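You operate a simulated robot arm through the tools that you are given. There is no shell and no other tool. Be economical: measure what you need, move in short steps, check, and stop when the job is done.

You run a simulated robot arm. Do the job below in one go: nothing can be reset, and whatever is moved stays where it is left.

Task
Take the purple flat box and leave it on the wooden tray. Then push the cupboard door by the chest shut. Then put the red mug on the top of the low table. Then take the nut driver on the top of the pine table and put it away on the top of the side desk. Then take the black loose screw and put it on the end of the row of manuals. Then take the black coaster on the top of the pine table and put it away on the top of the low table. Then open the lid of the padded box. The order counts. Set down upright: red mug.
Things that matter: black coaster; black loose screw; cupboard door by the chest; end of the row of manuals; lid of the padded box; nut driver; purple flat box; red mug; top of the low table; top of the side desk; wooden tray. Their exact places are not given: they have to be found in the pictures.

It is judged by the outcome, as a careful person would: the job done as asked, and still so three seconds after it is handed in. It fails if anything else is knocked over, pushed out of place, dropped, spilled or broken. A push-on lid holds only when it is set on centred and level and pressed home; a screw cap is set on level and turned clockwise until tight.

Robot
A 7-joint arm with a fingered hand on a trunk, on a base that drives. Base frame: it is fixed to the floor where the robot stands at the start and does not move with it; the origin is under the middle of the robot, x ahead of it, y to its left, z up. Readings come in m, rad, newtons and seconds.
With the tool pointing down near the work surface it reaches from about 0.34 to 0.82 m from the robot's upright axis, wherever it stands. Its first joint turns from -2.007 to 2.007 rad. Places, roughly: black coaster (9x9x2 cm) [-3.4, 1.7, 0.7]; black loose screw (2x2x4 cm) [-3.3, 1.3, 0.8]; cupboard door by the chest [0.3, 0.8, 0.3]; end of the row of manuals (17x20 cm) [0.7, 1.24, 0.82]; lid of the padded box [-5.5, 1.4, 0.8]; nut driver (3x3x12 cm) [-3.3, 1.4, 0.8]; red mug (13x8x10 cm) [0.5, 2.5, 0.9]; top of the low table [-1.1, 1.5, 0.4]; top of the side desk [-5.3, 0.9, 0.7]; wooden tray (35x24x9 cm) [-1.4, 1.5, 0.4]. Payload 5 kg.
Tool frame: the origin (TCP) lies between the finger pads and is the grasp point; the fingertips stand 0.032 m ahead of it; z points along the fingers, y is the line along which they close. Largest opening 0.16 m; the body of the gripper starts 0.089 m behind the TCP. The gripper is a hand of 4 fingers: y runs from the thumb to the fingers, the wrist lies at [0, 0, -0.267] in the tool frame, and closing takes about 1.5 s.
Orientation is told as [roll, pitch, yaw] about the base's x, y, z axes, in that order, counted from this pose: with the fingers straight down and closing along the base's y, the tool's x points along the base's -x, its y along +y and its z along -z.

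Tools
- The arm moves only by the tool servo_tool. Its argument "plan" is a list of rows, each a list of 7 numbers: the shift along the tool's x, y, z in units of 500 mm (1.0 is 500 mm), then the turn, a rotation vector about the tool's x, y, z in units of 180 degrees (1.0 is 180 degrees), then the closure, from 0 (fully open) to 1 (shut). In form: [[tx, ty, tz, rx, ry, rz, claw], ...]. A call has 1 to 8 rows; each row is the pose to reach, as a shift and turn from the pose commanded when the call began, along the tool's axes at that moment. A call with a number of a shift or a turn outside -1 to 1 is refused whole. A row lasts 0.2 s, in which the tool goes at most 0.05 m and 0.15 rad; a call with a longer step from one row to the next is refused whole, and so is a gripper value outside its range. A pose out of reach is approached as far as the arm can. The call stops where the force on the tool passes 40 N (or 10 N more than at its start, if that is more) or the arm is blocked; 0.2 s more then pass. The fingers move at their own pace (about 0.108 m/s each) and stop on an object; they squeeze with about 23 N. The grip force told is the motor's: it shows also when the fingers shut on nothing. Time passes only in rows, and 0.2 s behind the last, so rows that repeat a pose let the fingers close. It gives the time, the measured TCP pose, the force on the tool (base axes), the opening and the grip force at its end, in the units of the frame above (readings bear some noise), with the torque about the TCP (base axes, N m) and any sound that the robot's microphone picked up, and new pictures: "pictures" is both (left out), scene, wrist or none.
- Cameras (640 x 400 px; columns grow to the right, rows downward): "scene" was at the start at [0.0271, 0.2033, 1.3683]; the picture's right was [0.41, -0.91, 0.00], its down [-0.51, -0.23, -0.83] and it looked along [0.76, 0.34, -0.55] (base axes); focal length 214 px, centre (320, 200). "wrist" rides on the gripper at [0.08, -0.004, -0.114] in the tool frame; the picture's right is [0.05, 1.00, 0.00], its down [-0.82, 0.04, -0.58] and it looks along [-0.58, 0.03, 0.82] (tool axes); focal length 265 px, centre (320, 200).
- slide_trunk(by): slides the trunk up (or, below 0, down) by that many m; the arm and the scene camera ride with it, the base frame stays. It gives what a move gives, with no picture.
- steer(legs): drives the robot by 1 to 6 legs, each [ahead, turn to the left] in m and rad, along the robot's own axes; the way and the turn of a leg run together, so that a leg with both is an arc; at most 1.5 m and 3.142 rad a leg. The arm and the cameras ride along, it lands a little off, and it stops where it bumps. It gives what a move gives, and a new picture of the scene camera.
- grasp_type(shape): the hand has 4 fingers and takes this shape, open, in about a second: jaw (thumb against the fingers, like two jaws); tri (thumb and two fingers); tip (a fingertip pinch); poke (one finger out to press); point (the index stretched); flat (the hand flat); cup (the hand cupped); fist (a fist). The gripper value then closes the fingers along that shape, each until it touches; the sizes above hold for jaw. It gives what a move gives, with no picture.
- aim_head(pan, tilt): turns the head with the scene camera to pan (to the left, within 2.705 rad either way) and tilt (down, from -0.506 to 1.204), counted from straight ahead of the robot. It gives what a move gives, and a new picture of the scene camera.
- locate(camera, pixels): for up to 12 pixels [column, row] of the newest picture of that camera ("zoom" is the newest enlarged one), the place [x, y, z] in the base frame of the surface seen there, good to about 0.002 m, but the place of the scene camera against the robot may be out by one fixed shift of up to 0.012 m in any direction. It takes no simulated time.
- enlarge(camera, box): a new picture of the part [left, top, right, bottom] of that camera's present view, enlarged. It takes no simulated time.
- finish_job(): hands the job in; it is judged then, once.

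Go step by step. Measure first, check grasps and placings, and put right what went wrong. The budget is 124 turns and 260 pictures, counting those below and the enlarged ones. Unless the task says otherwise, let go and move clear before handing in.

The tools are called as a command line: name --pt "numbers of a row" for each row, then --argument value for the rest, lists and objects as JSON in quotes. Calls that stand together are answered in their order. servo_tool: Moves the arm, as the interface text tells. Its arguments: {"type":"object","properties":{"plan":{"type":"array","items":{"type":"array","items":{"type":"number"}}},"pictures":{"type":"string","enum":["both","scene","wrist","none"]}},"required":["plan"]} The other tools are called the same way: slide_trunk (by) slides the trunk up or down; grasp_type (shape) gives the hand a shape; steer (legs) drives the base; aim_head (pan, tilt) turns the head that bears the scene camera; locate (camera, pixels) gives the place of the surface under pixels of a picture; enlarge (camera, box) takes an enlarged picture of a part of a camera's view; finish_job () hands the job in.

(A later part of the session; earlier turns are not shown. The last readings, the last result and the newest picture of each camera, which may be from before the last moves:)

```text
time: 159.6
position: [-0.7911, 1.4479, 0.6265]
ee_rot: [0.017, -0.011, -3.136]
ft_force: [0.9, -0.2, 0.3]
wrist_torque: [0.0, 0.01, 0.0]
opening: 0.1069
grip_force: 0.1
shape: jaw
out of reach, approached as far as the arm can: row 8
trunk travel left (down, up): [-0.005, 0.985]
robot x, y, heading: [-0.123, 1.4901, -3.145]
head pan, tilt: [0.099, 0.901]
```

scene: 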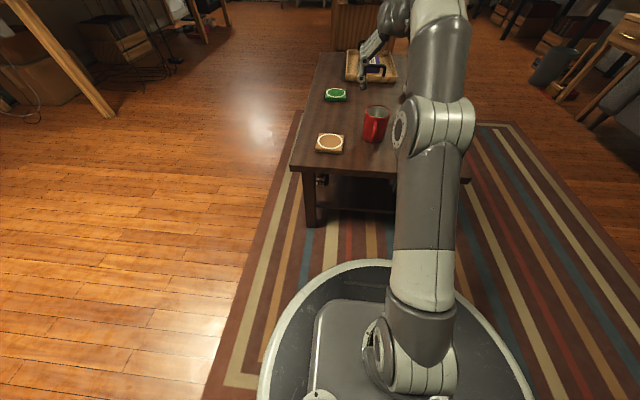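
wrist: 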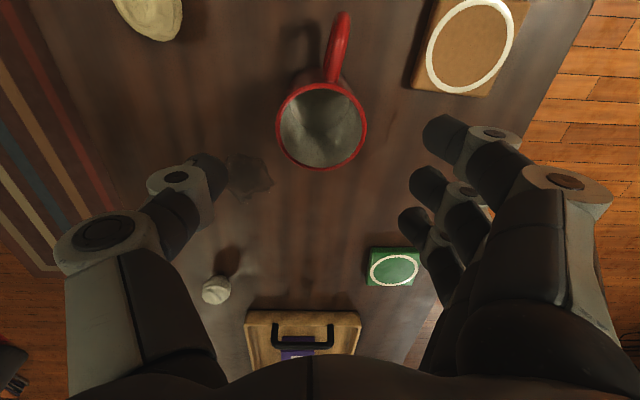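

The red mug stands upright on the low table. Retracting and driving toward the pine table.

slide_trunk --by 0.4

servo_tool --pt "0.08 0 0 0 0 0 0.33" --pt "0.16 0 0 0 0 0 0.2" --pt "0.24 0 0 0 0 0 0" --pt "0.32 0 0 0 0 0 0" --pt "0.4 0 0 0 0 0 0" --pt "0.46 0 0 0 0 0 0" --pictures "none"

steer --legs '[[0, 1.57], [0.78, 0], [0, -1.57], [1.4, 0]]'

aim_head --pan -0.3 --tilt 0.5

```text
time: 163.4
position: [-0.7907, 1.4477, 1.0247]
ee_rot: [0.019, -0.008, -3.14]
ft_force: [0.0, -0.3, -0.1]
wrist_torque: [-0.02, -0.01, -0.01]
opening: 0.1071
grip_force: 0.1
shape: jaw
trunk travel left (down, up): [-0.405, 0.585]
robot x, y, heading: [-0.1278, 1.4937, -3.137]
head pan, tilt: [0.099, 0.901]
```

```text
time: 164.8
position: [-0.5591, 1.4487, 1.0228]
ee_rot: [0.02, -0.008, -3.139]
ft_force: [-0.2, -0.6, -0.2]
wrist_torque: [0.0, 0.02, 0.01]
opening: 0.1599
grip_force: 0.0
shape: jaw
trunk travel left (down, up): [-0.405, 0.585]
robot x, y, heading: [-0.123, 1.4918, -3.133]
head pan, tilt: [0.099, 0.901]
```

```text
time: 183.2
position: [-1.9611, 0.6734, 1.023]
ee_rot: [0.019, -0.009, 3.138]
ft_force: [0.3, 0.7, -0.3]
wrist_torque: [-0.01, -0.01, -0.01]
opening: 0.1599
grip_force: 0.0
shape: jaw
trunk travel left (down, up): [-0.405, 0.585]
robot x, y, heading: [-1.5241, 0.7146, 3.136]
head pan, tilt: [0.099, 0.901]
```

scene: 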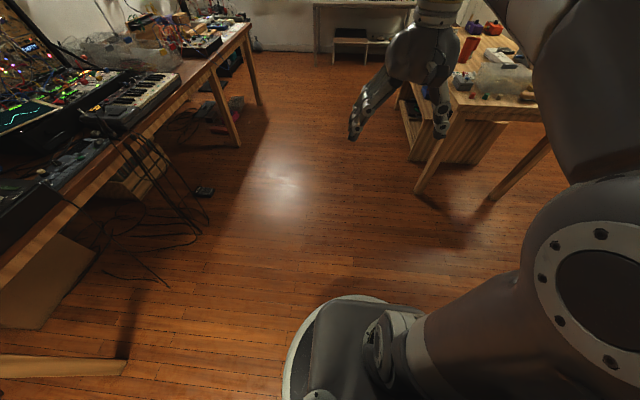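

```text
time: 184.0
position: [-1.9608, 0.6723, 1.0214]
ee_rot: [0.019, -0.009, 3.137]
ft_force: [-0.4, -0.4, 0.2]
wrist_torque: [0.0, 0.03, 0.02]
opening: 0.1599
grip_force: 0.0
shape: jaw
trunk travel left (down, up): [-0.405, 0.585]
robot x, y, heading: [-1.5271, 0.7139, 3.138]
head pan, tilt: [-0.3, 0.499]
```

scene: 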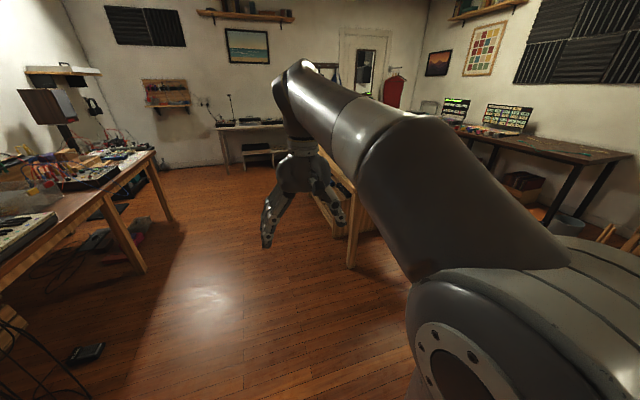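

locate --camera "scene" --pixels '[[155, 157], [175, 221], [145, 272], [90, 352], [352, 268], [320, 200], [50, 245], [135, 220], [230, 180]]'

```text
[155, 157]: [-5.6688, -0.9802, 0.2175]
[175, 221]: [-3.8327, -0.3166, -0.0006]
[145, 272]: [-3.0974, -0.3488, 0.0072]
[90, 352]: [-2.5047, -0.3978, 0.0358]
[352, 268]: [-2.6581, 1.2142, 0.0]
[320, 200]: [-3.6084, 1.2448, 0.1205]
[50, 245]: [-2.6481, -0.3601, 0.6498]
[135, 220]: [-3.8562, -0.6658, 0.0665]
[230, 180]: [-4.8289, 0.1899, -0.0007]
```

steer --legs '[[1.4, 0], [0.37, 0], [0, -1.567]]'

aim_head --pan 0.0 --tilt 0.75

```text
time: 196.8
position: [-3.3512, 1.1419, 1.0228]
ee_rot: [0.019, -0.007, 1.598]
ft_force: [-0.3, -0.4, -0.1]
wrist_torque: [0.01, 0.02, 0.0]
opening: 0.1599
grip_force: 0.0
shape: jaw
trunk travel left (down, up): [-0.405, 0.585]
robot x, y, heading: [-3.2964, 0.7047, 1.596]
head pan, tilt: [-0.3, 0.499]
```

scene: 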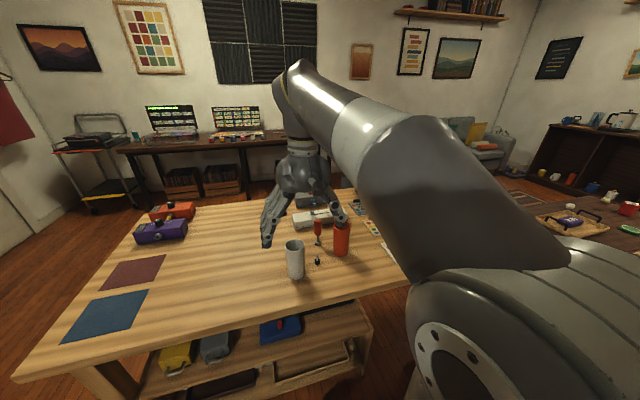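

```text
time: 197.6
position: [-3.3515, 1.1406, 1.0227]
ee_rot: [0.021, -0.007, 1.598]
ft_force: [-0.3, -0.6, 0.4]
wrist_torque: [0.02, -0.01, 0.02]
opening: 0.1595
grip_force: 0.1
shape: jaw
trunk travel left (down, up): [-0.405, 0.585]
robot x, y, heading: [-3.3005, 0.7061, 1.596]
head pan, tilt: [0.0, 0.75]
```

scene: 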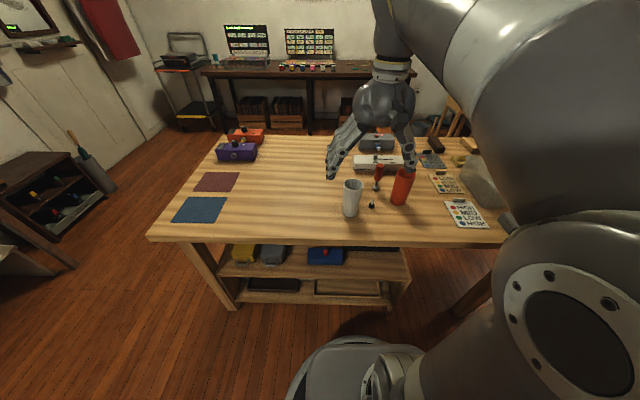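

enlarge --camera "scene" --box '[300, 130, 500, 255]'

locate --camera "scene" --pixels '[[372, 207], [379, 170], [376, 187], [401, 172], [398, 200], [352, 185], [351, 213], [375, 162], [340, 215]]'

```text
3.20 times, centred on (400, 192) of scene
```

zoom: 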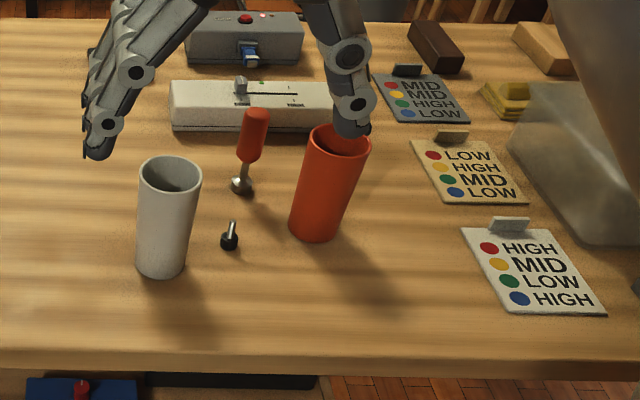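

```text
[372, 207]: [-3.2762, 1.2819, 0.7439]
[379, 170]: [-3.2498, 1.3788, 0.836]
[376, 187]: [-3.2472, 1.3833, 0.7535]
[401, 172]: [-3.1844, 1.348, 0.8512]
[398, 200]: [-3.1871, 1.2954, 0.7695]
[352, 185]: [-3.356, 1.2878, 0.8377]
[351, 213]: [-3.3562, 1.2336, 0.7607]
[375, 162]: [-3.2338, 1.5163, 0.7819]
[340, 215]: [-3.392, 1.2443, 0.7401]
```

locate --camera "zoom" --pixels '[[258, 112], [257, 118], [250, 150], [243, 172], [241, 186], [229, 245], [233, 225], [340, 130], [305, 145], [365, 150], [330, 85], [180, 90]]'

```text
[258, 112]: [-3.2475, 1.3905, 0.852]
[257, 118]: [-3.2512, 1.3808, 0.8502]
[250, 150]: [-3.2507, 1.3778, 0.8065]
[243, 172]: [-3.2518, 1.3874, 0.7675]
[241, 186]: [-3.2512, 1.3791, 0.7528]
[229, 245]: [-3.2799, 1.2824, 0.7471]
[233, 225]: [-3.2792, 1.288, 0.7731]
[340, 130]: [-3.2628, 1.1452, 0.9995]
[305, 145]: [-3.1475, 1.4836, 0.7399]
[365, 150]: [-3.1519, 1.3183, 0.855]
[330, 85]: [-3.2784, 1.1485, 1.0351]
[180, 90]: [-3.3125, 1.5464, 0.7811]
```

The nut driver stands on its head at (-3.2505,1.389), top z 0.853, between two cups. Moving over it with the hand partly closed.

servo_tool --pt "-0.07 -0.031 0.03 0 0 0 0.45" --pt "-0.14 -0.061 0.06 0 0 0 0.45" --pt "-0.21 -0.092 0.09 0 0 0 0.45" --pt "-0.28 -0.122 0.12 0 0 0 0.45" --pt "-0.35 -0.153 0.15 0 0 0 0.45" --pt "-0.42 -0.183 0.18 0 0 0 0.45" --pt "-0.491 -0.214 0.2 0 0 0 0.45" --pt "-0.491 -0.214 0.2 0 0 0 0.45"

```text
time: 199.4
position: [-3.2526, 1.3903, 0.9234]
ee_rot: [0.017, -0.009, 1.598]
ft_force: [0.5, 0.6, -0.1]
wrist_torque: [-0.02, -0.01, -0.04]
opening: 0.0888
grip_force: 0.0
shape: jaw
trunk travel left (down, up): [-0.405, 0.585]
robot x, y, heading: [-3.2957, 0.7095, 1.603]
head pan, tilt: [0.0, 0.75]
```

scene: 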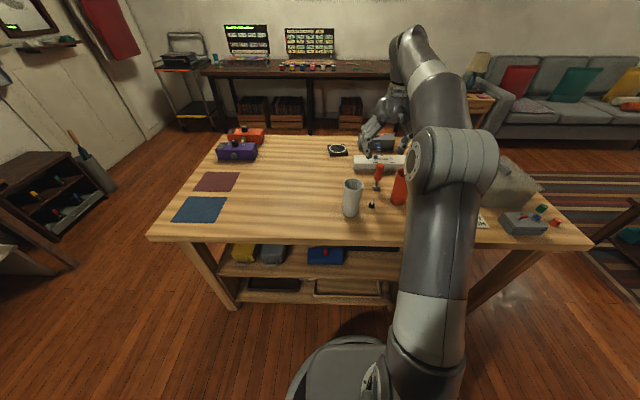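
wrist: 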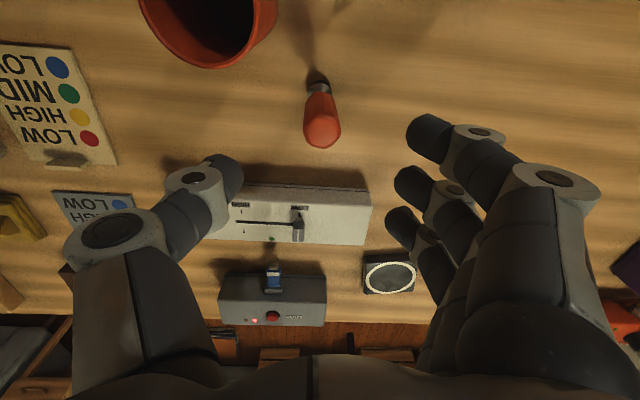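

locate --camera "wrist" --pixels '[[322, 130], [312, 125], [334, 125], [322, 142], [318, 95], [270, 20], [317, 75], [372, 200], [388, 280]]'

```text
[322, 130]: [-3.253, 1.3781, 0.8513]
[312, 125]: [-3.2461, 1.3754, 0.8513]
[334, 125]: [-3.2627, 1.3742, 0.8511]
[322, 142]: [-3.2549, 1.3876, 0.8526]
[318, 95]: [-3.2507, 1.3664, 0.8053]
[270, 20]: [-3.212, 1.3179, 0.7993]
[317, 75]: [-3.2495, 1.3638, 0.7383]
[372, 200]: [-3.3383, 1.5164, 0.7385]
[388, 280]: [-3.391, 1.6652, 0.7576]
```

servo_tool --pt "0.022 0.002 0.05 0 0 0 0.45" --pt "0.022 0.002 0.1 0 0 0 0.45" --pt "0.022 0.002 0.15 0 0 0 0.45" --pt "0.022 0.002 0.198 0 0 0 0.45" --pt "0.022 0.002 0.198 0 0 0 0.45"

```text
time: 200.6
position: [-3.2556, 1.3804, 0.824]
ee_rot: [0.02, -0.008, 1.595]
ft_force: [0.5, 0.9, 0.7]
wrist_torque: [0.01, 0.02, 0.04]
opening: 0.0892
grip_force: 0.0
shape: jaw
trunk travel left (down, up): [-0.405, 0.585]
robot x, y, heading: [-3.301, 0.7115, 1.6]
head pan, tilt: [0.0, 0.75]
```

scene: 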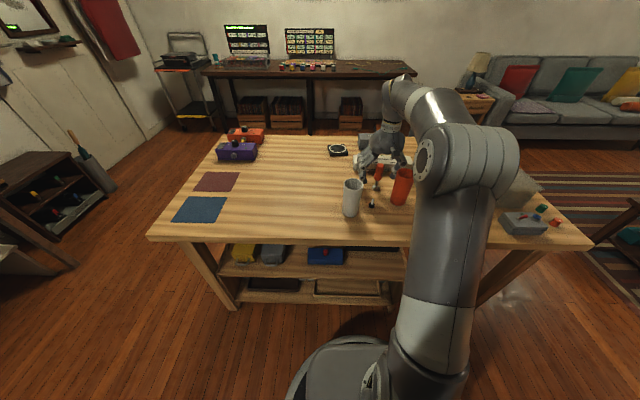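
wrist: 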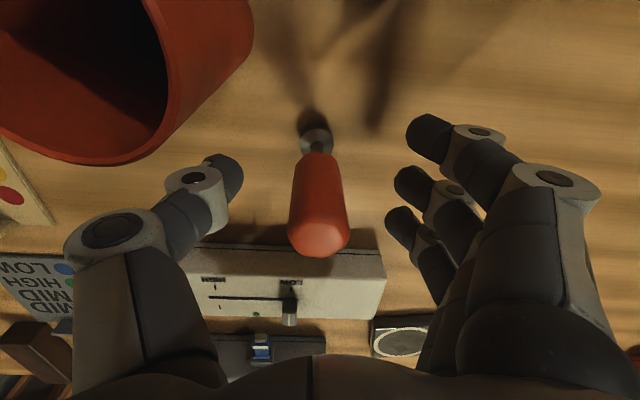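

The handle is centred between thumb and fingers; closing.

servo_tool --pt "0 0 0 0 0 0 0.8" --pt "0 0 0 0 0 0 1" --pt "0 0 0 0 0 0 1" --pt "0 0 0 0 0 0 1" --pt "0 0 0 0 0 0 1" --pt "0 0 0 0 0 0 1" --pt "0 0 -0.04 0 0 0 1" --pt "0 0 -0.06 0 0 0 1"

```text
time: 202.4
position: [-3.2552, 1.3797, 0.8539]
ee_rot: [0.018, -0.01, 1.598]
ft_force: [0.7, 0.4, -0.4]
wrist_torque: [-0.02, 0.03, 0.01]
opening: 0.0073
grip_force: 23.2
shape: jaw
trunk travel left (down, up): [-0.405, 0.585]
robot x, y, heading: [-3.2973, 0.7081, 1.597]
head pan, tilt: [0.0, 0.75]
```

scene: 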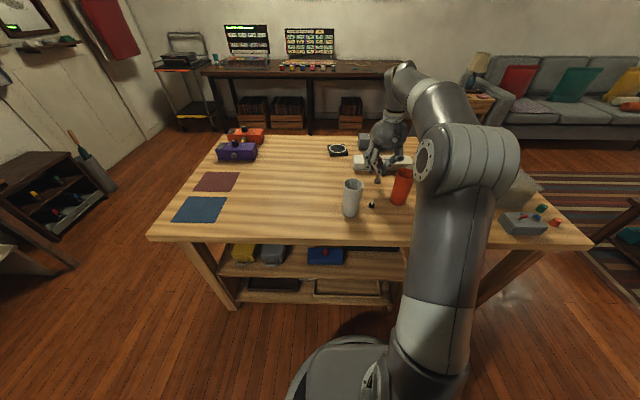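
wrist: 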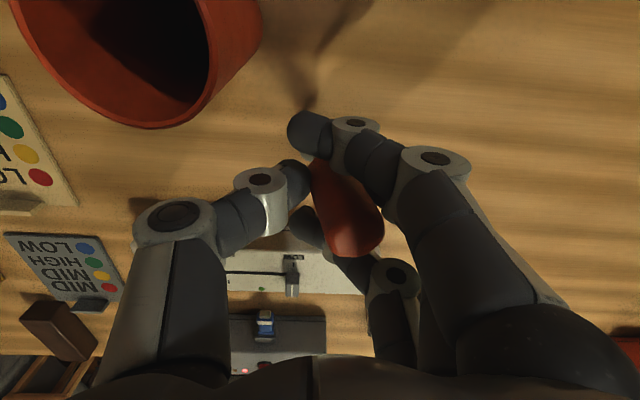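

servo_tool --pt "0 0 -0.08 0 0 0 1" --pt "0 0 -0.16 0 0 0 1" --pt "0 0 -0.24 0 0 0 1" --pt "0 0 -0.3 0 0 0 1"

enlarge --camera "scene" --box '[340, 90, 440, 190]'

```text
time: 203.4
position: [-3.2531, 1.3781, 1.0044]
ee_rot: [0.019, -0.009, 1.6]
ft_force: [-0.5, -0.1, 0.0]
wrist_torque: [0.02, -0.03, 0.0]
opening: 0.0076
grip_force: 23.1
shape: jaw
trunk travel left (down, up): [-0.405, 0.585]
robot x, y, heading: [-3.2977, 0.7096, 1.6]
head pan, tilt: [0.0, 0.75]
```

scene: 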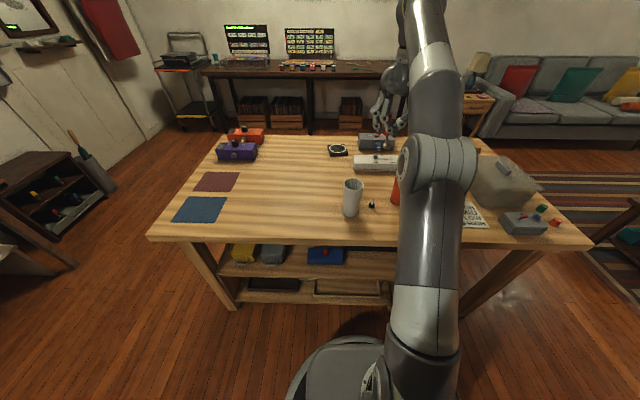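
wrist: 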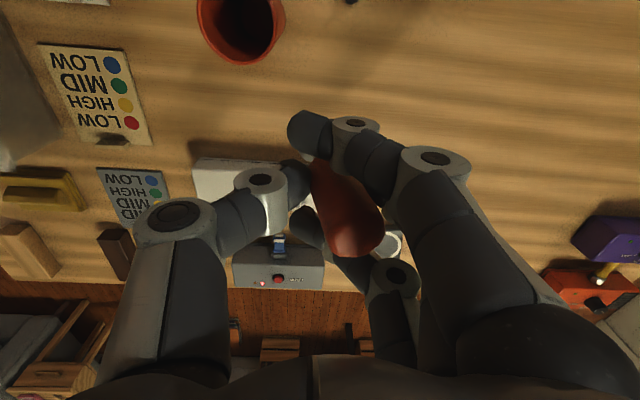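

```text
4.00 times, centred on (390, 140) of scene
```

zoom: 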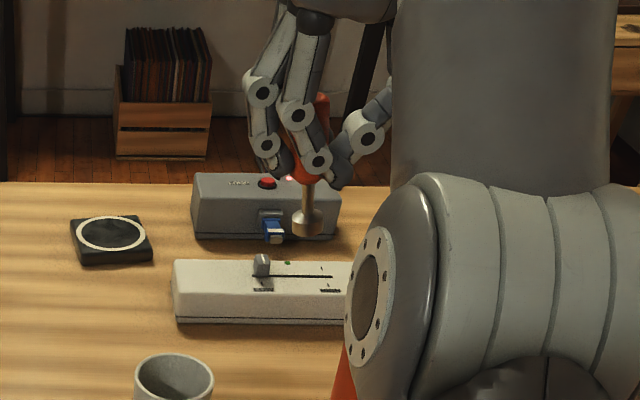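

Nut driver held firmly, nearly upright. Retract, then look toward the side desk.

servo_tool --pt "0.08 0 0 0 0 0 1" --pt "0.16 0 0 0 0 0 1" --pt "0.24 0 0 0 0 0 1" --pt "0.32 0 0 0 0 0 1" --pt "0.4 0 0 0 0 0 1" --pt "0.46 0 0 0 0 0 1" --pictures "none"

aim_head --pan 1.5 --tilt 0.45

```text
time: 204.8
position: [-3.2446, 1.1452, 1.0016]
ee_rot: [0.019, -0.009, 1.597]
ft_force: [-0.7, 0.4, -0.9]
wrist_torque: [-0.01, -0.01, 0.0]
opening: 0.007
grip_force: 23.4
shape: jaw
trunk travel left (down, up): [-0.405, 0.585]
robot x, y, heading: [-3.3004, 0.7125, 1.597]
head pan, tilt: [0.0, 0.75]
```

```text
time: 206.4
position: [-3.2444, 1.1485, 0.9996]
ee_rot: [0.021, -0.01, 1.597]
ft_force: [-1.2, -0.3, -0.2]
wrist_torque: [-0.01, 0.04, -0.01]
opening: 0.0068
grip_force: 22.4
shape: jaw
trunk travel left (down, up): [-0.405, 0.585]
robot x, y, heading: [-3.2959, 0.7073, 1.6]
head pan, tilt: [1.499, 0.45]
```

scene: 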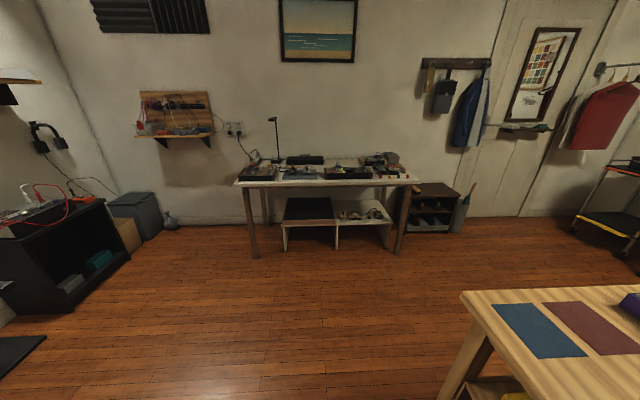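

enlarge --camera "scene" --box '[220, 110, 480, 260]'

locate --camera "scene" --pixels '[[240, 185], [415, 183], [255, 257], [400, 253], [330, 182], [350, 182], [400, 180], [320, 240]]'

```text
2.46 times, centred on (350, 185) of scene
```

zoom: 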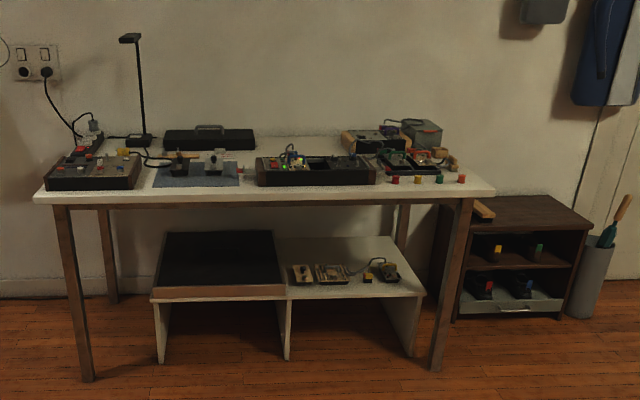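

```text
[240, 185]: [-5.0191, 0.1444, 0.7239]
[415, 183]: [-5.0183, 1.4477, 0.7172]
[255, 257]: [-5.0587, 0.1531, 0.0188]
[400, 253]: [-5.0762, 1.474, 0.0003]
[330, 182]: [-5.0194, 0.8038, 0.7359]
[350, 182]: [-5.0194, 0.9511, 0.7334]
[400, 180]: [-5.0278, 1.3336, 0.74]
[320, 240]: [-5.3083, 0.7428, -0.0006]
```

steer --legs '[[0, 1.54], [1.2, 0]]'

aim_head --pan 0.2 --tilt 0.75

```text
time: 216.2
position: [-4.9415, 0.7844, 1.0013]
ee_rot: [0.02, -0.008, 3.133]
ft_force: [-0.3, -0.3, -0.5]
wrist_torque: [0.01, 0.01, 0.02]
opening: 0.0073
grip_force: 23.4
shape: jaw
trunk travel left (down, up): [-0.405, 0.585]
robot x, y, heading: [-4.5042, 0.7166, 3.134]
head pan, tilt: [1.499, 0.45]
```

scene: 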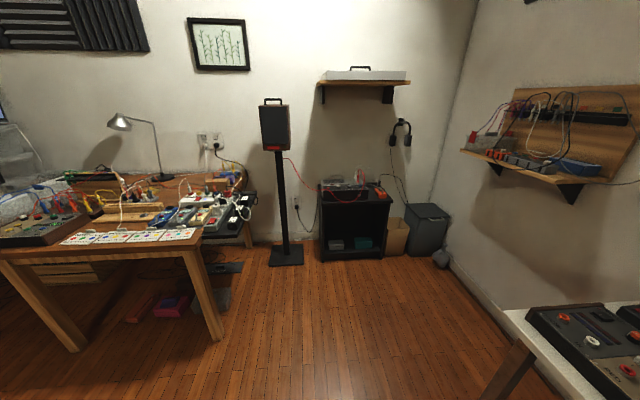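

```text
time: 217.7
position: [-4.9398, 0.7841, 1.0009]
ee_rot: [0.02, -0.009, 3.133]
ft_force: [0.4, -0.1, -0.4]
wrist_torque: [0.0, -0.03, 0.0]
opening: 0.0073
grip_force: 23.3
shape: jaw
trunk travel left (down, up): [-0.405, 0.585]
robot x, y, heading: [-4.504, 0.7176, 3.134]
head pan, tilt: [0.201, 0.75]
```

scene: 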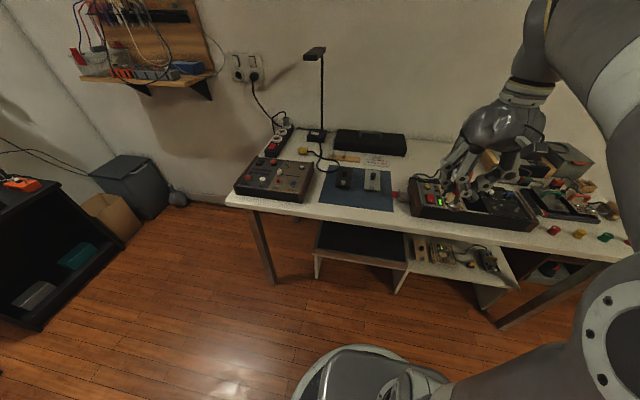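

enlarge --camera "scene" --box '[220, 110, 440, 250]'

locate --camera "scene" --pixels '[[316, 196], [308, 206], [420, 160], [408, 165], [400, 206], [430, 145], [325, 172], [392, 195], [412, 190], [410, 150], [435, 160], [340, 205]]'

```text
2.86 times, centred on (330, 180) of scene
```

zoom: 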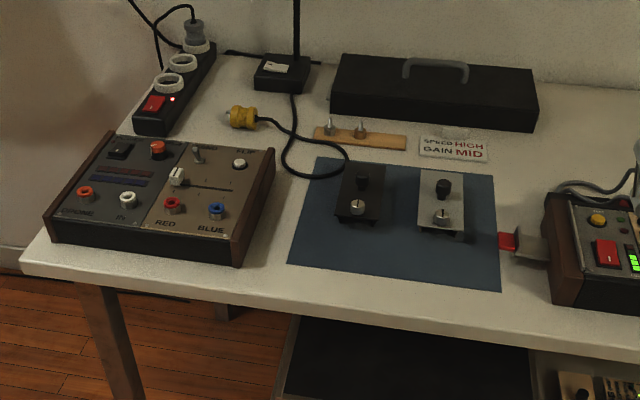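

```text
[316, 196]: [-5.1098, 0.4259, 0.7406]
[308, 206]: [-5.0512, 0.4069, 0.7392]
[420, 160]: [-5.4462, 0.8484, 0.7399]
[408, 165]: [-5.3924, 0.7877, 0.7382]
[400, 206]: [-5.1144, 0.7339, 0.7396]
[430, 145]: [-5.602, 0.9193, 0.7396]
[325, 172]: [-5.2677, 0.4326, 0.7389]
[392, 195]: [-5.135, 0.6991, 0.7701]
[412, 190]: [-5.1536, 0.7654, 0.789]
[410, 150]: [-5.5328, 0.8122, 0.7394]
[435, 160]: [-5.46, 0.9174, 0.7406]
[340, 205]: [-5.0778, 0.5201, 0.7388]
```

enlarge --camera "scene" --box '[390, 100, 640, 260]'

servo_tool --pt "0 0.06 -0.06 0 0 0 1" --pt "0 0.14 -0.1 0 0 0 1" --pt "0 0.22 -0.1 0 0 0 1" --pt "0 0.3 -0.1 0 0 0 1" --pt "0 0.38 -0.1 0 0 0 1"

```text
2.50 times, centred on (515, 180) of scene
```

zoom: 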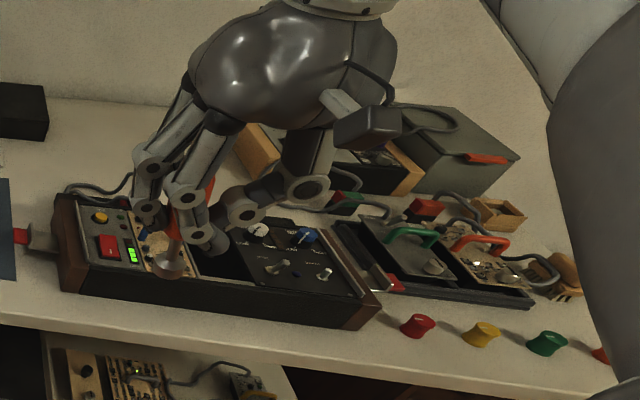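

```text
time: 218.9
position: [-4.9422, 0.5936, 1.0532]
ee_rot: [0.018, -0.007, 3.133]
ft_force: [0.1, 0.5, -0.6]
wrist_torque: [-0.04, -0.02, 0.04]
opening: 0.007
grip_force: 22.6
shape: jaw
trunk travel left (down, up): [-0.405, 0.585]
robot x, y, heading: [-4.5025, 0.7219, 3.14]
head pan, tilt: [0.201, 0.75]
```

scene: 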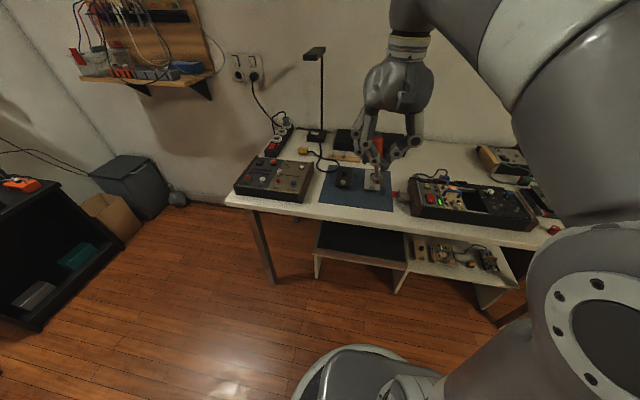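
wrist: 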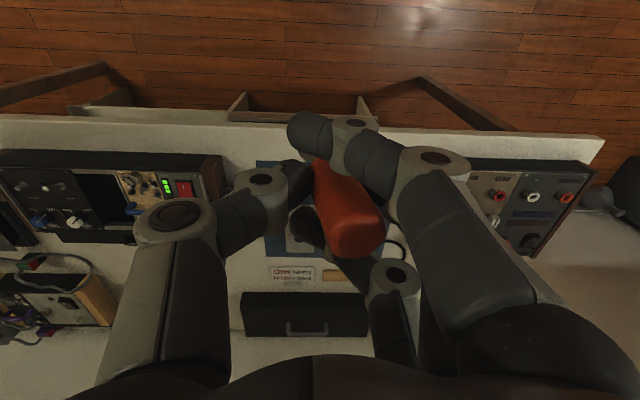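

locate --camera "scene" --pixels '[[425, 150], [455, 150], [478, 155], [450, 165], [470, 172], [425, 172], [445, 175], [410, 165], [480, 148], [495, 175], [470, 185], [415, 145]]'

enlarge --camera "scene" --box '[320, 110, 560, 250]'

```text
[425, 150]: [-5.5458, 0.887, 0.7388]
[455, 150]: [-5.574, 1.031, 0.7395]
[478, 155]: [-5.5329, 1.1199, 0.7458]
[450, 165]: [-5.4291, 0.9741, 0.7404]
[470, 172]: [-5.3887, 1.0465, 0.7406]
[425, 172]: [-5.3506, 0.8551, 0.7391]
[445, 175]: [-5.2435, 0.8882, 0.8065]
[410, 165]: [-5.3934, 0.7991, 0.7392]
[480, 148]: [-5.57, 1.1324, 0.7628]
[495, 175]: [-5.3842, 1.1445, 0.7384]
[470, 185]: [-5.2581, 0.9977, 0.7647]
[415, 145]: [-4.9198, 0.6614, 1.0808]
```

```text
2.67 times, centred on (440, 180) of scene
```

zoom: 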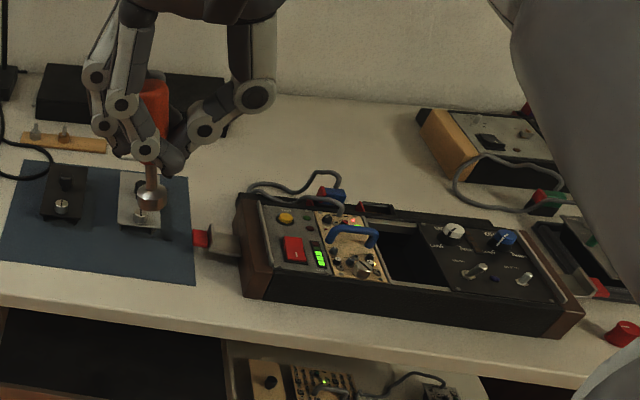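

A free patch lies behind the synth at about (-5.45, 0.94). I'll drive 0.12 m closer and tilt the hand 45° forward so the driver can be laid down there gently.

steer --legs '[[0.12, 0]]'

servo_tool --pt "-0.025 -0.086 0 0 -0.031 0 1" --pt "-0.05 -0.172 0 0 -0.062 0 1" --pt "-0.075 -0.259 0 0 -0.094 0 1" --pt "-0.1 -0.345 0 0 -0.125 0 1" --pt "-0.125 -0.431 0 0 -0.156 0 1" --pt "-0.15 -0.518 0 0 -0.187 0 1" --pt "-0.175 -0.604 0 0 -0.219 0 1" --pt "-0.2 -0.69 0 0 -0.25 0 1"

```text
time: 220.1
position: [-5.0621, 0.5958, 1.0535]
ee_rot: [0.02, -0.01, 3.133]
ft_force: [-0.1, 0.3, -1.6]
wrist_torque: [0.02, 0.01, -0.02]
opening: 0.0071
grip_force: 23.4
shape: jaw
trunk travel left (down, up): [-0.405, 0.585]
robot x, y, heading: [-4.6224, 0.7191, 3.134]
head pan, tilt: [0.201, 0.75]
```

scene: 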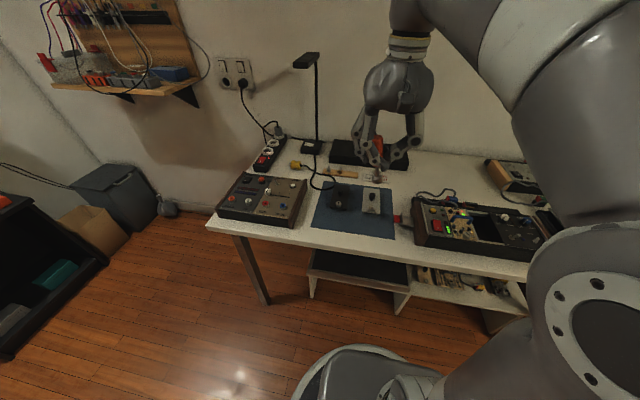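

```text
time: 221.9
position: [-5.1666, 0.9403, 1.0377]
ee_rot: [0.021, -0.774, 3.121]
ft_force: [-0.1, -0.4, -0.8]
wrist_torque: [0.01, -0.04, -0.01]
opening: 0.0073
grip_force: 23.2
shape: jaw
trunk travel left (down, up): [-0.405, 0.585]
robot x, y, heading: [-4.6238, 0.718, 3.136]
head pan, tilt: [0.201, 0.75]
```

scene: 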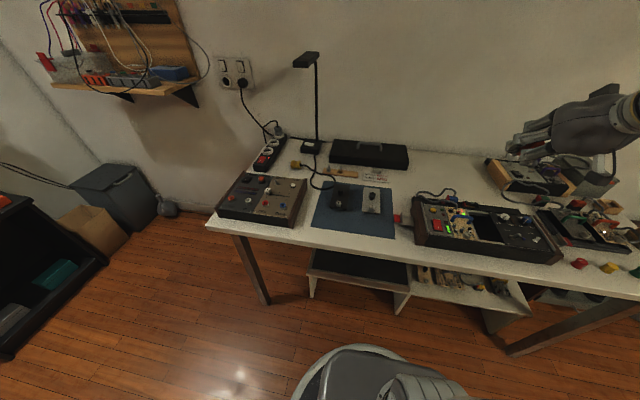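
wrist: 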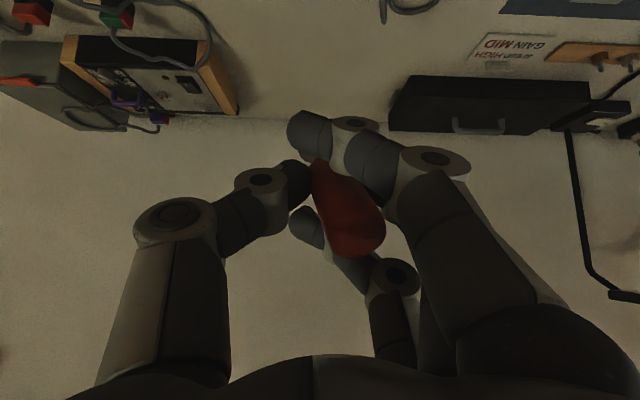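

servo_tool --pt "-0.058 0 0.057 0 0 0 1" --pt "-0.116 0 0.113 0 0 0 1" --pt "-0.174 0 0.17 0 0 0 1" --pt "-0.231 0 0.226 0 0 0 1" --pt "-0.289 0 0.283 0 0 0 1" --pt "-0.347 0 0.34 0 0 0 1" --pt "-0.3 0 0.42 0 0 0 1" --pt "-0.25 0 0.46 0 0 0 1"

```text
time: 223.7
position: [-5.4114, 0.9429, 0.9766]
ee_rot: [0.028, -0.793, 3.114]
ft_force: [-0.2, 0.0, -0.7]
wrist_torque: [0.0, 0.0, 0.01]
opening: 0.0073
grip_force: 23.3
shape: jaw
trunk travel left (down, up): [-0.405, 0.585]
robot x, y, heading: [-4.6253, 0.7156, 3.129]
head pan, tilt: [0.201, 0.75]
```

scene: 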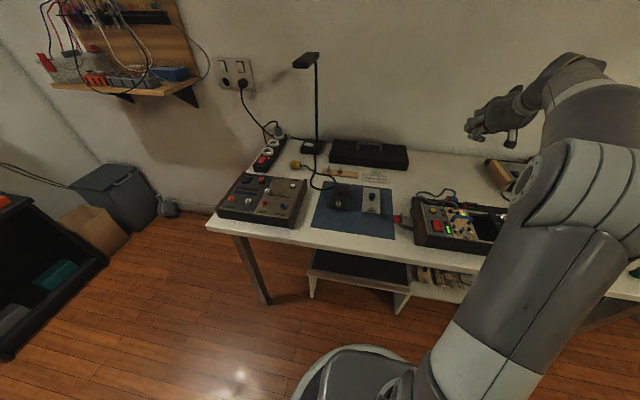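
wrist: 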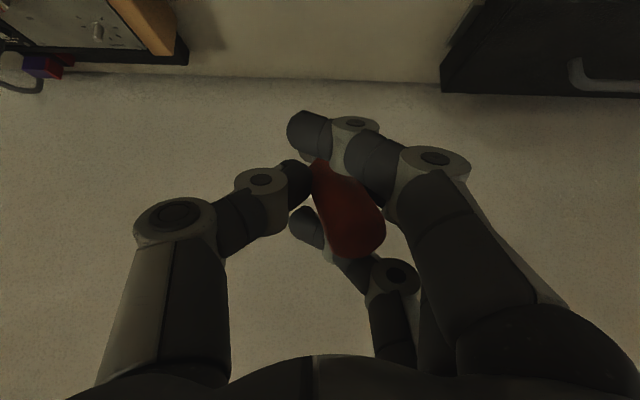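

locate --camera "wrist" --pixels '[[320, 70], [320, 40], [320, 10], [430, 70], [185, 60], [250, 50], [345, 220], [322, 175], [316, 160]]'

```text
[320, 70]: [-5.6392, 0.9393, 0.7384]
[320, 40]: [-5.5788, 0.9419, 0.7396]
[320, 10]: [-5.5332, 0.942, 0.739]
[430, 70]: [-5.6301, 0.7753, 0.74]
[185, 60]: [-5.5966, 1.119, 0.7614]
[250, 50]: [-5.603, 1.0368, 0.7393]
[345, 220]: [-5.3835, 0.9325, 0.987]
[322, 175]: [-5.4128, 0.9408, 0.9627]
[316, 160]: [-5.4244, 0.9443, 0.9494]
```

servo_tool --pt "0.05 0 0.049 0 0 0 1" --pt "0.1 0 0.098 0 0 0 1" --pt "0.15 0 0.147 0 0 0 1" --pt "0.2 0 0.197 0 0 0 1" --pt "0.22 0 0.217 0 0 0 1" --pt "0.23 0 0.227 0 0 0 1" --pt "0.24 0 0.237 0 0 0 1"

```text
time: 225.3
position: [-5.4119, 0.9382, 0.8083]
ee_rot: [0.027, -0.793, 3.114]
ft_force: [0.2, -0.2, -1.4]
wrist_torque: [0.01, -0.01, -0.01]
opening: 0.0072
grip_force: 22.5
shape: jaw
trunk travel left (down, up): [-0.405, 0.585]
robot x, y, heading: [-4.6219, 0.7126, 3.134]
head pan, tilt: [0.201, 0.75]
```

scene: 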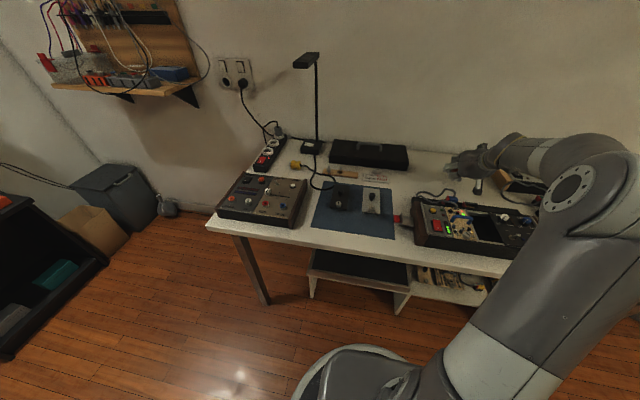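
wrist: 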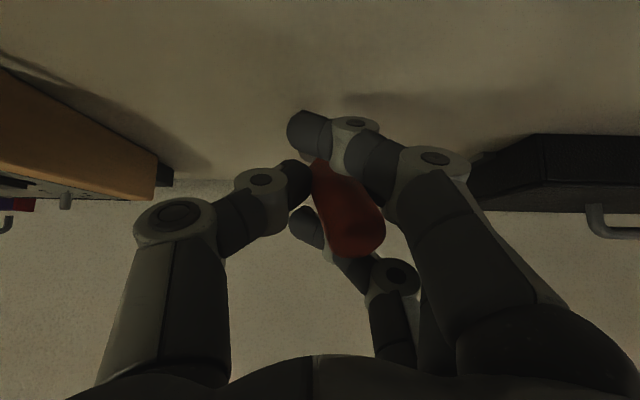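

enlarge --camera "scene" --box '[420, 120, 620, 245]'

locate --camera "scene" --pixels '[[545, 205], [540, 175], [515, 170], [500, 200], [520, 230], [480, 165]]'

```text
3.20 times, centred on (520, 182) of scene
```

zoom: 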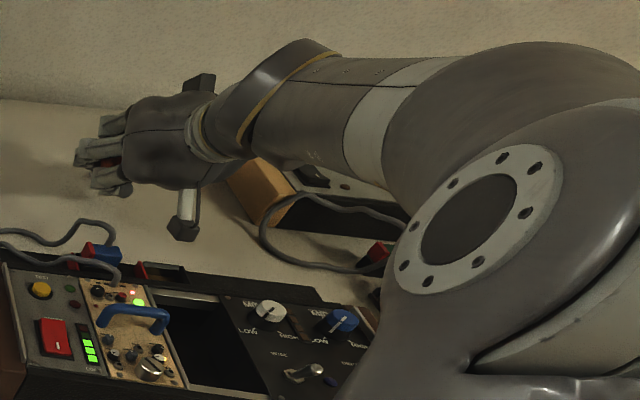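

```text
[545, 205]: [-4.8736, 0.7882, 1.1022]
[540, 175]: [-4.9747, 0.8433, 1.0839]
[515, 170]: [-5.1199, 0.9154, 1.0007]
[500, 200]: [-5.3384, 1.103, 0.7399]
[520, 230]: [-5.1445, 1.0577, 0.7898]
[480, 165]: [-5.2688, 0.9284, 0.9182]
```

servo_tool --pt "0.006 0 0.006 0 0 0 1" --pt "0.012 0 0.012 0 0 0 1" --pt "0.018 0 0.018 0 0 0 1" --pt "0.024 0 0.024 0 0 0 1" --pictures "wrist"

```text
time: 226.3
position: [-5.4118, 0.94, 0.7925]
ee_rot: [0.026, -0.795, 3.113]
ft_force: [1.0, -0.2, 6.5]
wrist_torque: [0.09, 0.38, 0.0]
opening: 0.0071
grip_force: 22.9
shape: jaw
trunk travel left (down, up): [-0.405, 0.585]
robot x, y, heading: [-4.6228, 0.7171, 3.131]
head pan, tilt: [0.201, 0.75]
```

wrist: 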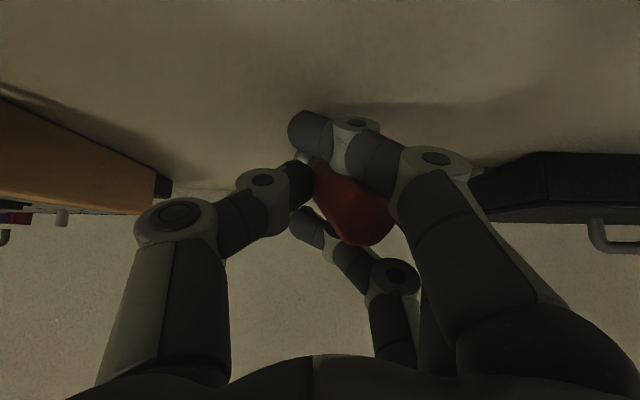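

Head of the driver touches the desk. Releasing now and backing off up and away.

servo_tool --pt "0 0 0 0 0 0 0.8" --pt "0 0 0 0 0 0 0.6" --pt "0 0 0 0 0 0 0.45" --pt "0 0 0 0 0 0 0.45" --pt "0 0 0 0 0 0 0.45" --pt "0 0 0 0 0 0 0.45"

```text
time: 227.7
position: [-5.4124, 0.9387, 0.7917]
ee_rot: [0.028, -0.795, 3.114]
ft_force: [0.5, 0.0, -0.3]
wrist_torque: [0.02, 0.01, 0.0]
opening: 0.0876
grip_force: 0.0
shape: jaw
trunk travel left (down, up): [-0.405, 0.585]
robot x, y, heading: [-4.6226, 0.7236, 3.129]
head pan, tilt: [0.201, 0.75]
```

scene: 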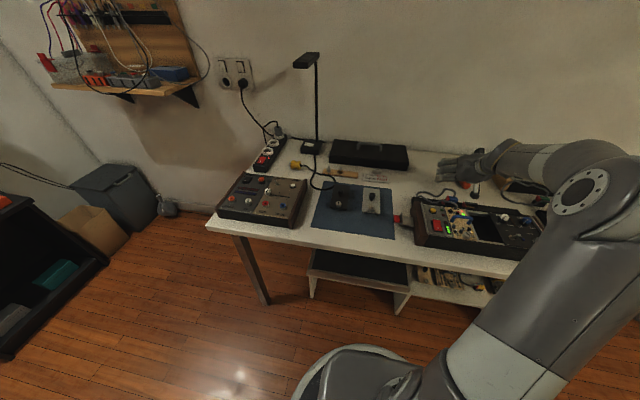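
wrist: 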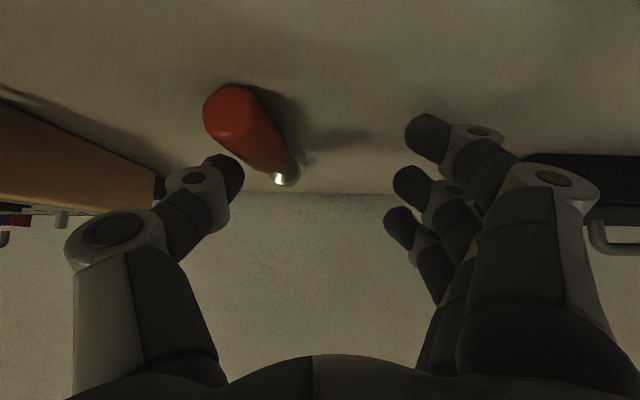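

servo_tool --pt "-0.03 0 -0.03 0 0 0 0.45" --pt "-0.08 0 -0.08 0 0 0 0.45" --pt "-0.13 0 -0.13 0 0 0 0.45" --pt "-0.18 0 -0.18 0 0 0 0.45" --pt "-0.22 0 -0.22 0 0 0 0.45"

enlarge --camera "scene" --box '[400, 120, 600, 245]'

```text
time: 228.9
position: [-5.4094, 0.9422, 0.9468]
ee_rot: [0.027, -0.795, 3.114]
ft_force: [-0.3, -0.1, 0.8]
wrist_torque: [-0.02, 0.02, -0.01]
opening: 0.0877
grip_force: 0.0
shape: jaw
trunk travel left (down, up): [-0.405, 0.585]
robot x, y, heading: [-4.6251, 0.724, 3.129]
head pan, tilt: [0.201, 0.75]
```

scene: 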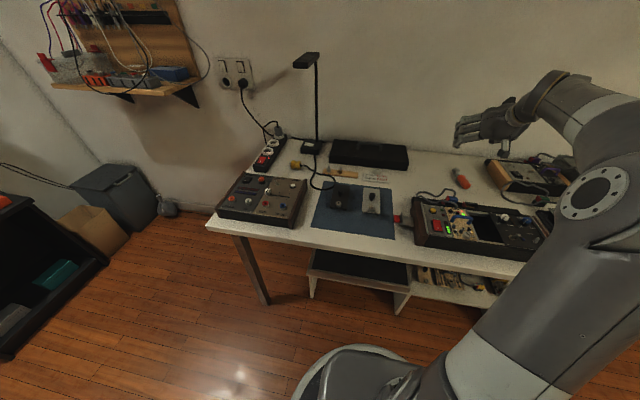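
wrist: 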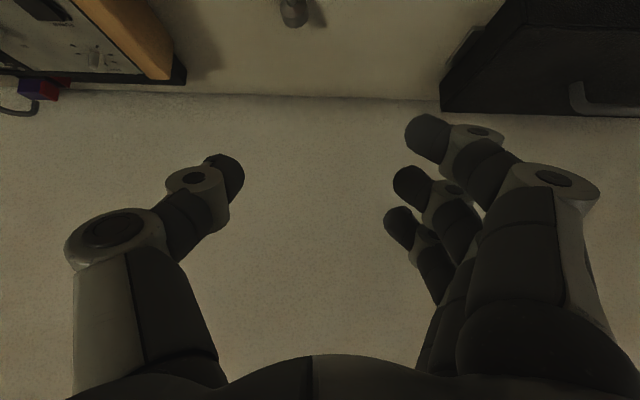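

```text
3.20 times, centred on (500, 182) of scene
```

zoom: 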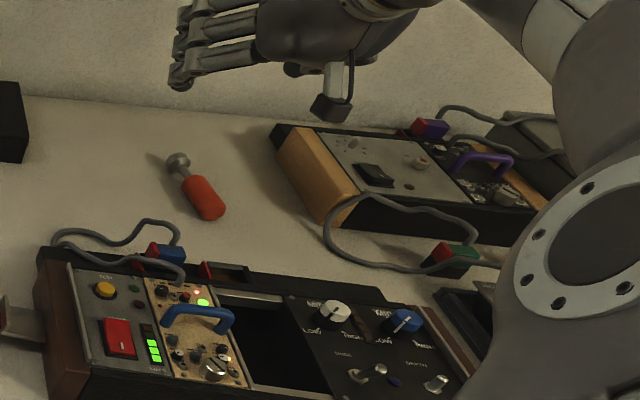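

The nut driver lies on the side desk. Retracting and driving back to the pine table for the screw.

servo_tool --pt "0.049 0 -0.078 0 0.0316 0 0.3" --pt "0.098 0 -0.157 0 0.063 0 0" --pt "0.146 0 -0.235 0 0.095 0 0" --pt "0.195 0 -0.313 0 0.126 0 0" --pt "0.244 0 -0.391 0 0.158 0 0" --pt "0.293 0 -0.47 0 0.19 0 0" --pt "0.341 0 -0.548 0 0.221 0 0" --pt "0.39 0 -0.626 0 0.253 0 0" --pictures "none"

aim_head --pan -0.6 --tilt 0.7

```text
time: 230.7
position: [-5.0496, 0.9401, 1.0279]
ee_rot: [0.018, 0.002, 3.132]
ft_force: [-0.2, -0.7, -0.3]
wrist_torque: [-0.02, -0.02, 0.0]
opening: 0.1599
grip_force: 0.1
shape: jaw
trunk travel left (down, up): [-0.405, 0.585]
robot x, y, heading: [-4.6224, 0.7199, 3.131]
head pan, tilt: [0.201, 0.75]
```

```text
time: 231.9
position: [-5.0491, 0.9413, 1.027]
ee_rot: [0.018, 0.0, 3.132]
ft_force: [-0.3, 0.4, 0.0]
wrist_torque: [0.0, 0.0, 0.01]
opening: 0.1601
grip_force: 0.1
shape: jaw
trunk travel left (down, up): [-0.405, 0.585]
robot x, y, heading: [-4.6233, 0.7161, 3.127]
head pan, tilt: [-0.6, 0.7]
```

scene: 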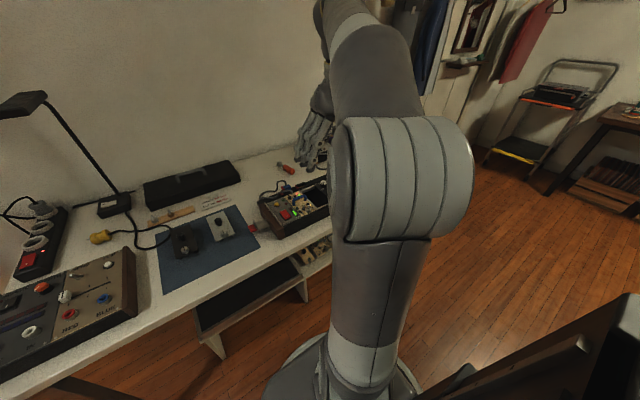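

steer --legs '[[-1.32, 0], [0, -1.53]]'

grasp_type --shape "tip"

aim_head --pan 0.0 --tilt 0.8

servo_tool --pt "0 0 0 0 0 0 0" --pictures "wrist"

```text
time: 242.3
position: [-3.0815, 1.1261, 1.027]
ee_rot: [0.019, -0.001, 1.574]
ft_force: [-0.1, 0.0, -0.7]
wrist_torque: [-0.01, -0.01, 0.01]
opening: 0.1599
grip_force: 0.0
shape: jaw
trunk travel left (down, up): [-0.405, 0.585]
robot x, y, heading: [-3.3015, 0.701, 1.573]
head pan, tilt: [-0.6, 0.7]
```

scene: 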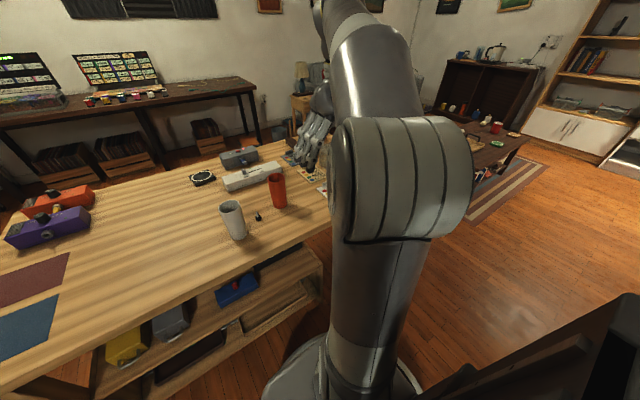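

```text
time: 243.2
position: [-3.0814, 1.1267, 1.0269]
ee_rot: [0.02, 0.001, 1.572]
ft_force: [-0.6, -0.3, 0.5]
wrist_torque: [0.03, 0.01, -0.01]
opening: 0.16
grip_force: 0.0
shape: tip
trunk travel left (down, up): [-0.405, 0.585]
robot x, y, heading: [-3.2973, 0.6969, 1.569]
head pan, tilt: [-0.6, 0.7]
```

```text
time: 244.2
position: [-3.0823, 1.1264, 1.0261]
ee_rot: [0.02, 0.0, 1.574]
ft_force: [-0.3, 0.3, -0.3]
wrist_torque: [-0.03, 0.04, 0.0]
opening: 0.1602
grip_force: 0.0
shape: tip
trunk travel left (down, up): [-0.405, 0.585]
robot x, y, heading: [-3.2975, 0.6979, 1.573]
head pan, tilt: [0.0, 0.799]
```

scene: 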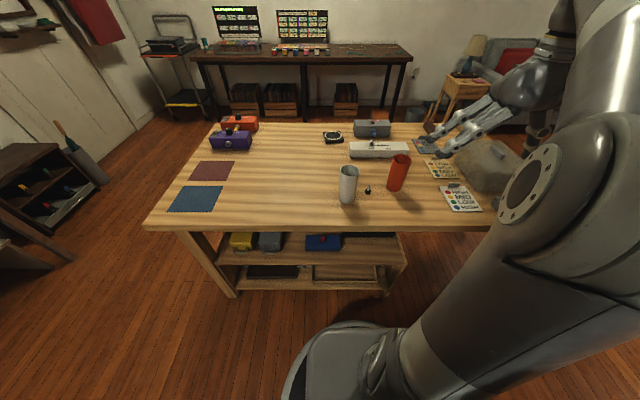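

```text
time: 244.6
position: [-3.082, 1.1271, 1.0273]
ee_rot: [0.019, 0.001, 1.572]
ft_force: [0.3, 0.1, 0.1]
wrist_torque: [0.0, 0.01, 0.02]
opening: 0.1603
grip_force: 0.0
shape: tip
trunk travel left (down, up): [-0.405, 0.585]
robot x, y, heading: [-3.3008, 0.6977, 1.572]
head pan, tilt: [0.0, 0.799]
```

wrist: 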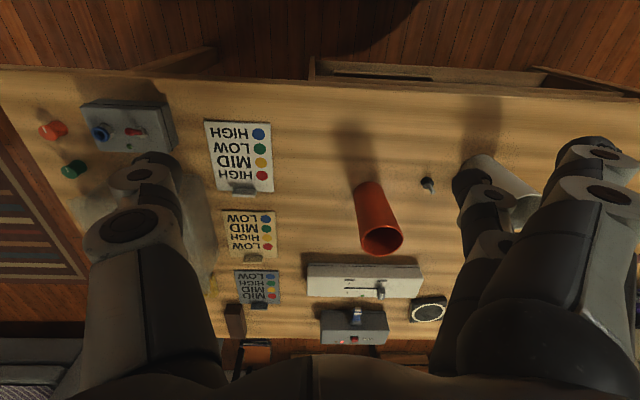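

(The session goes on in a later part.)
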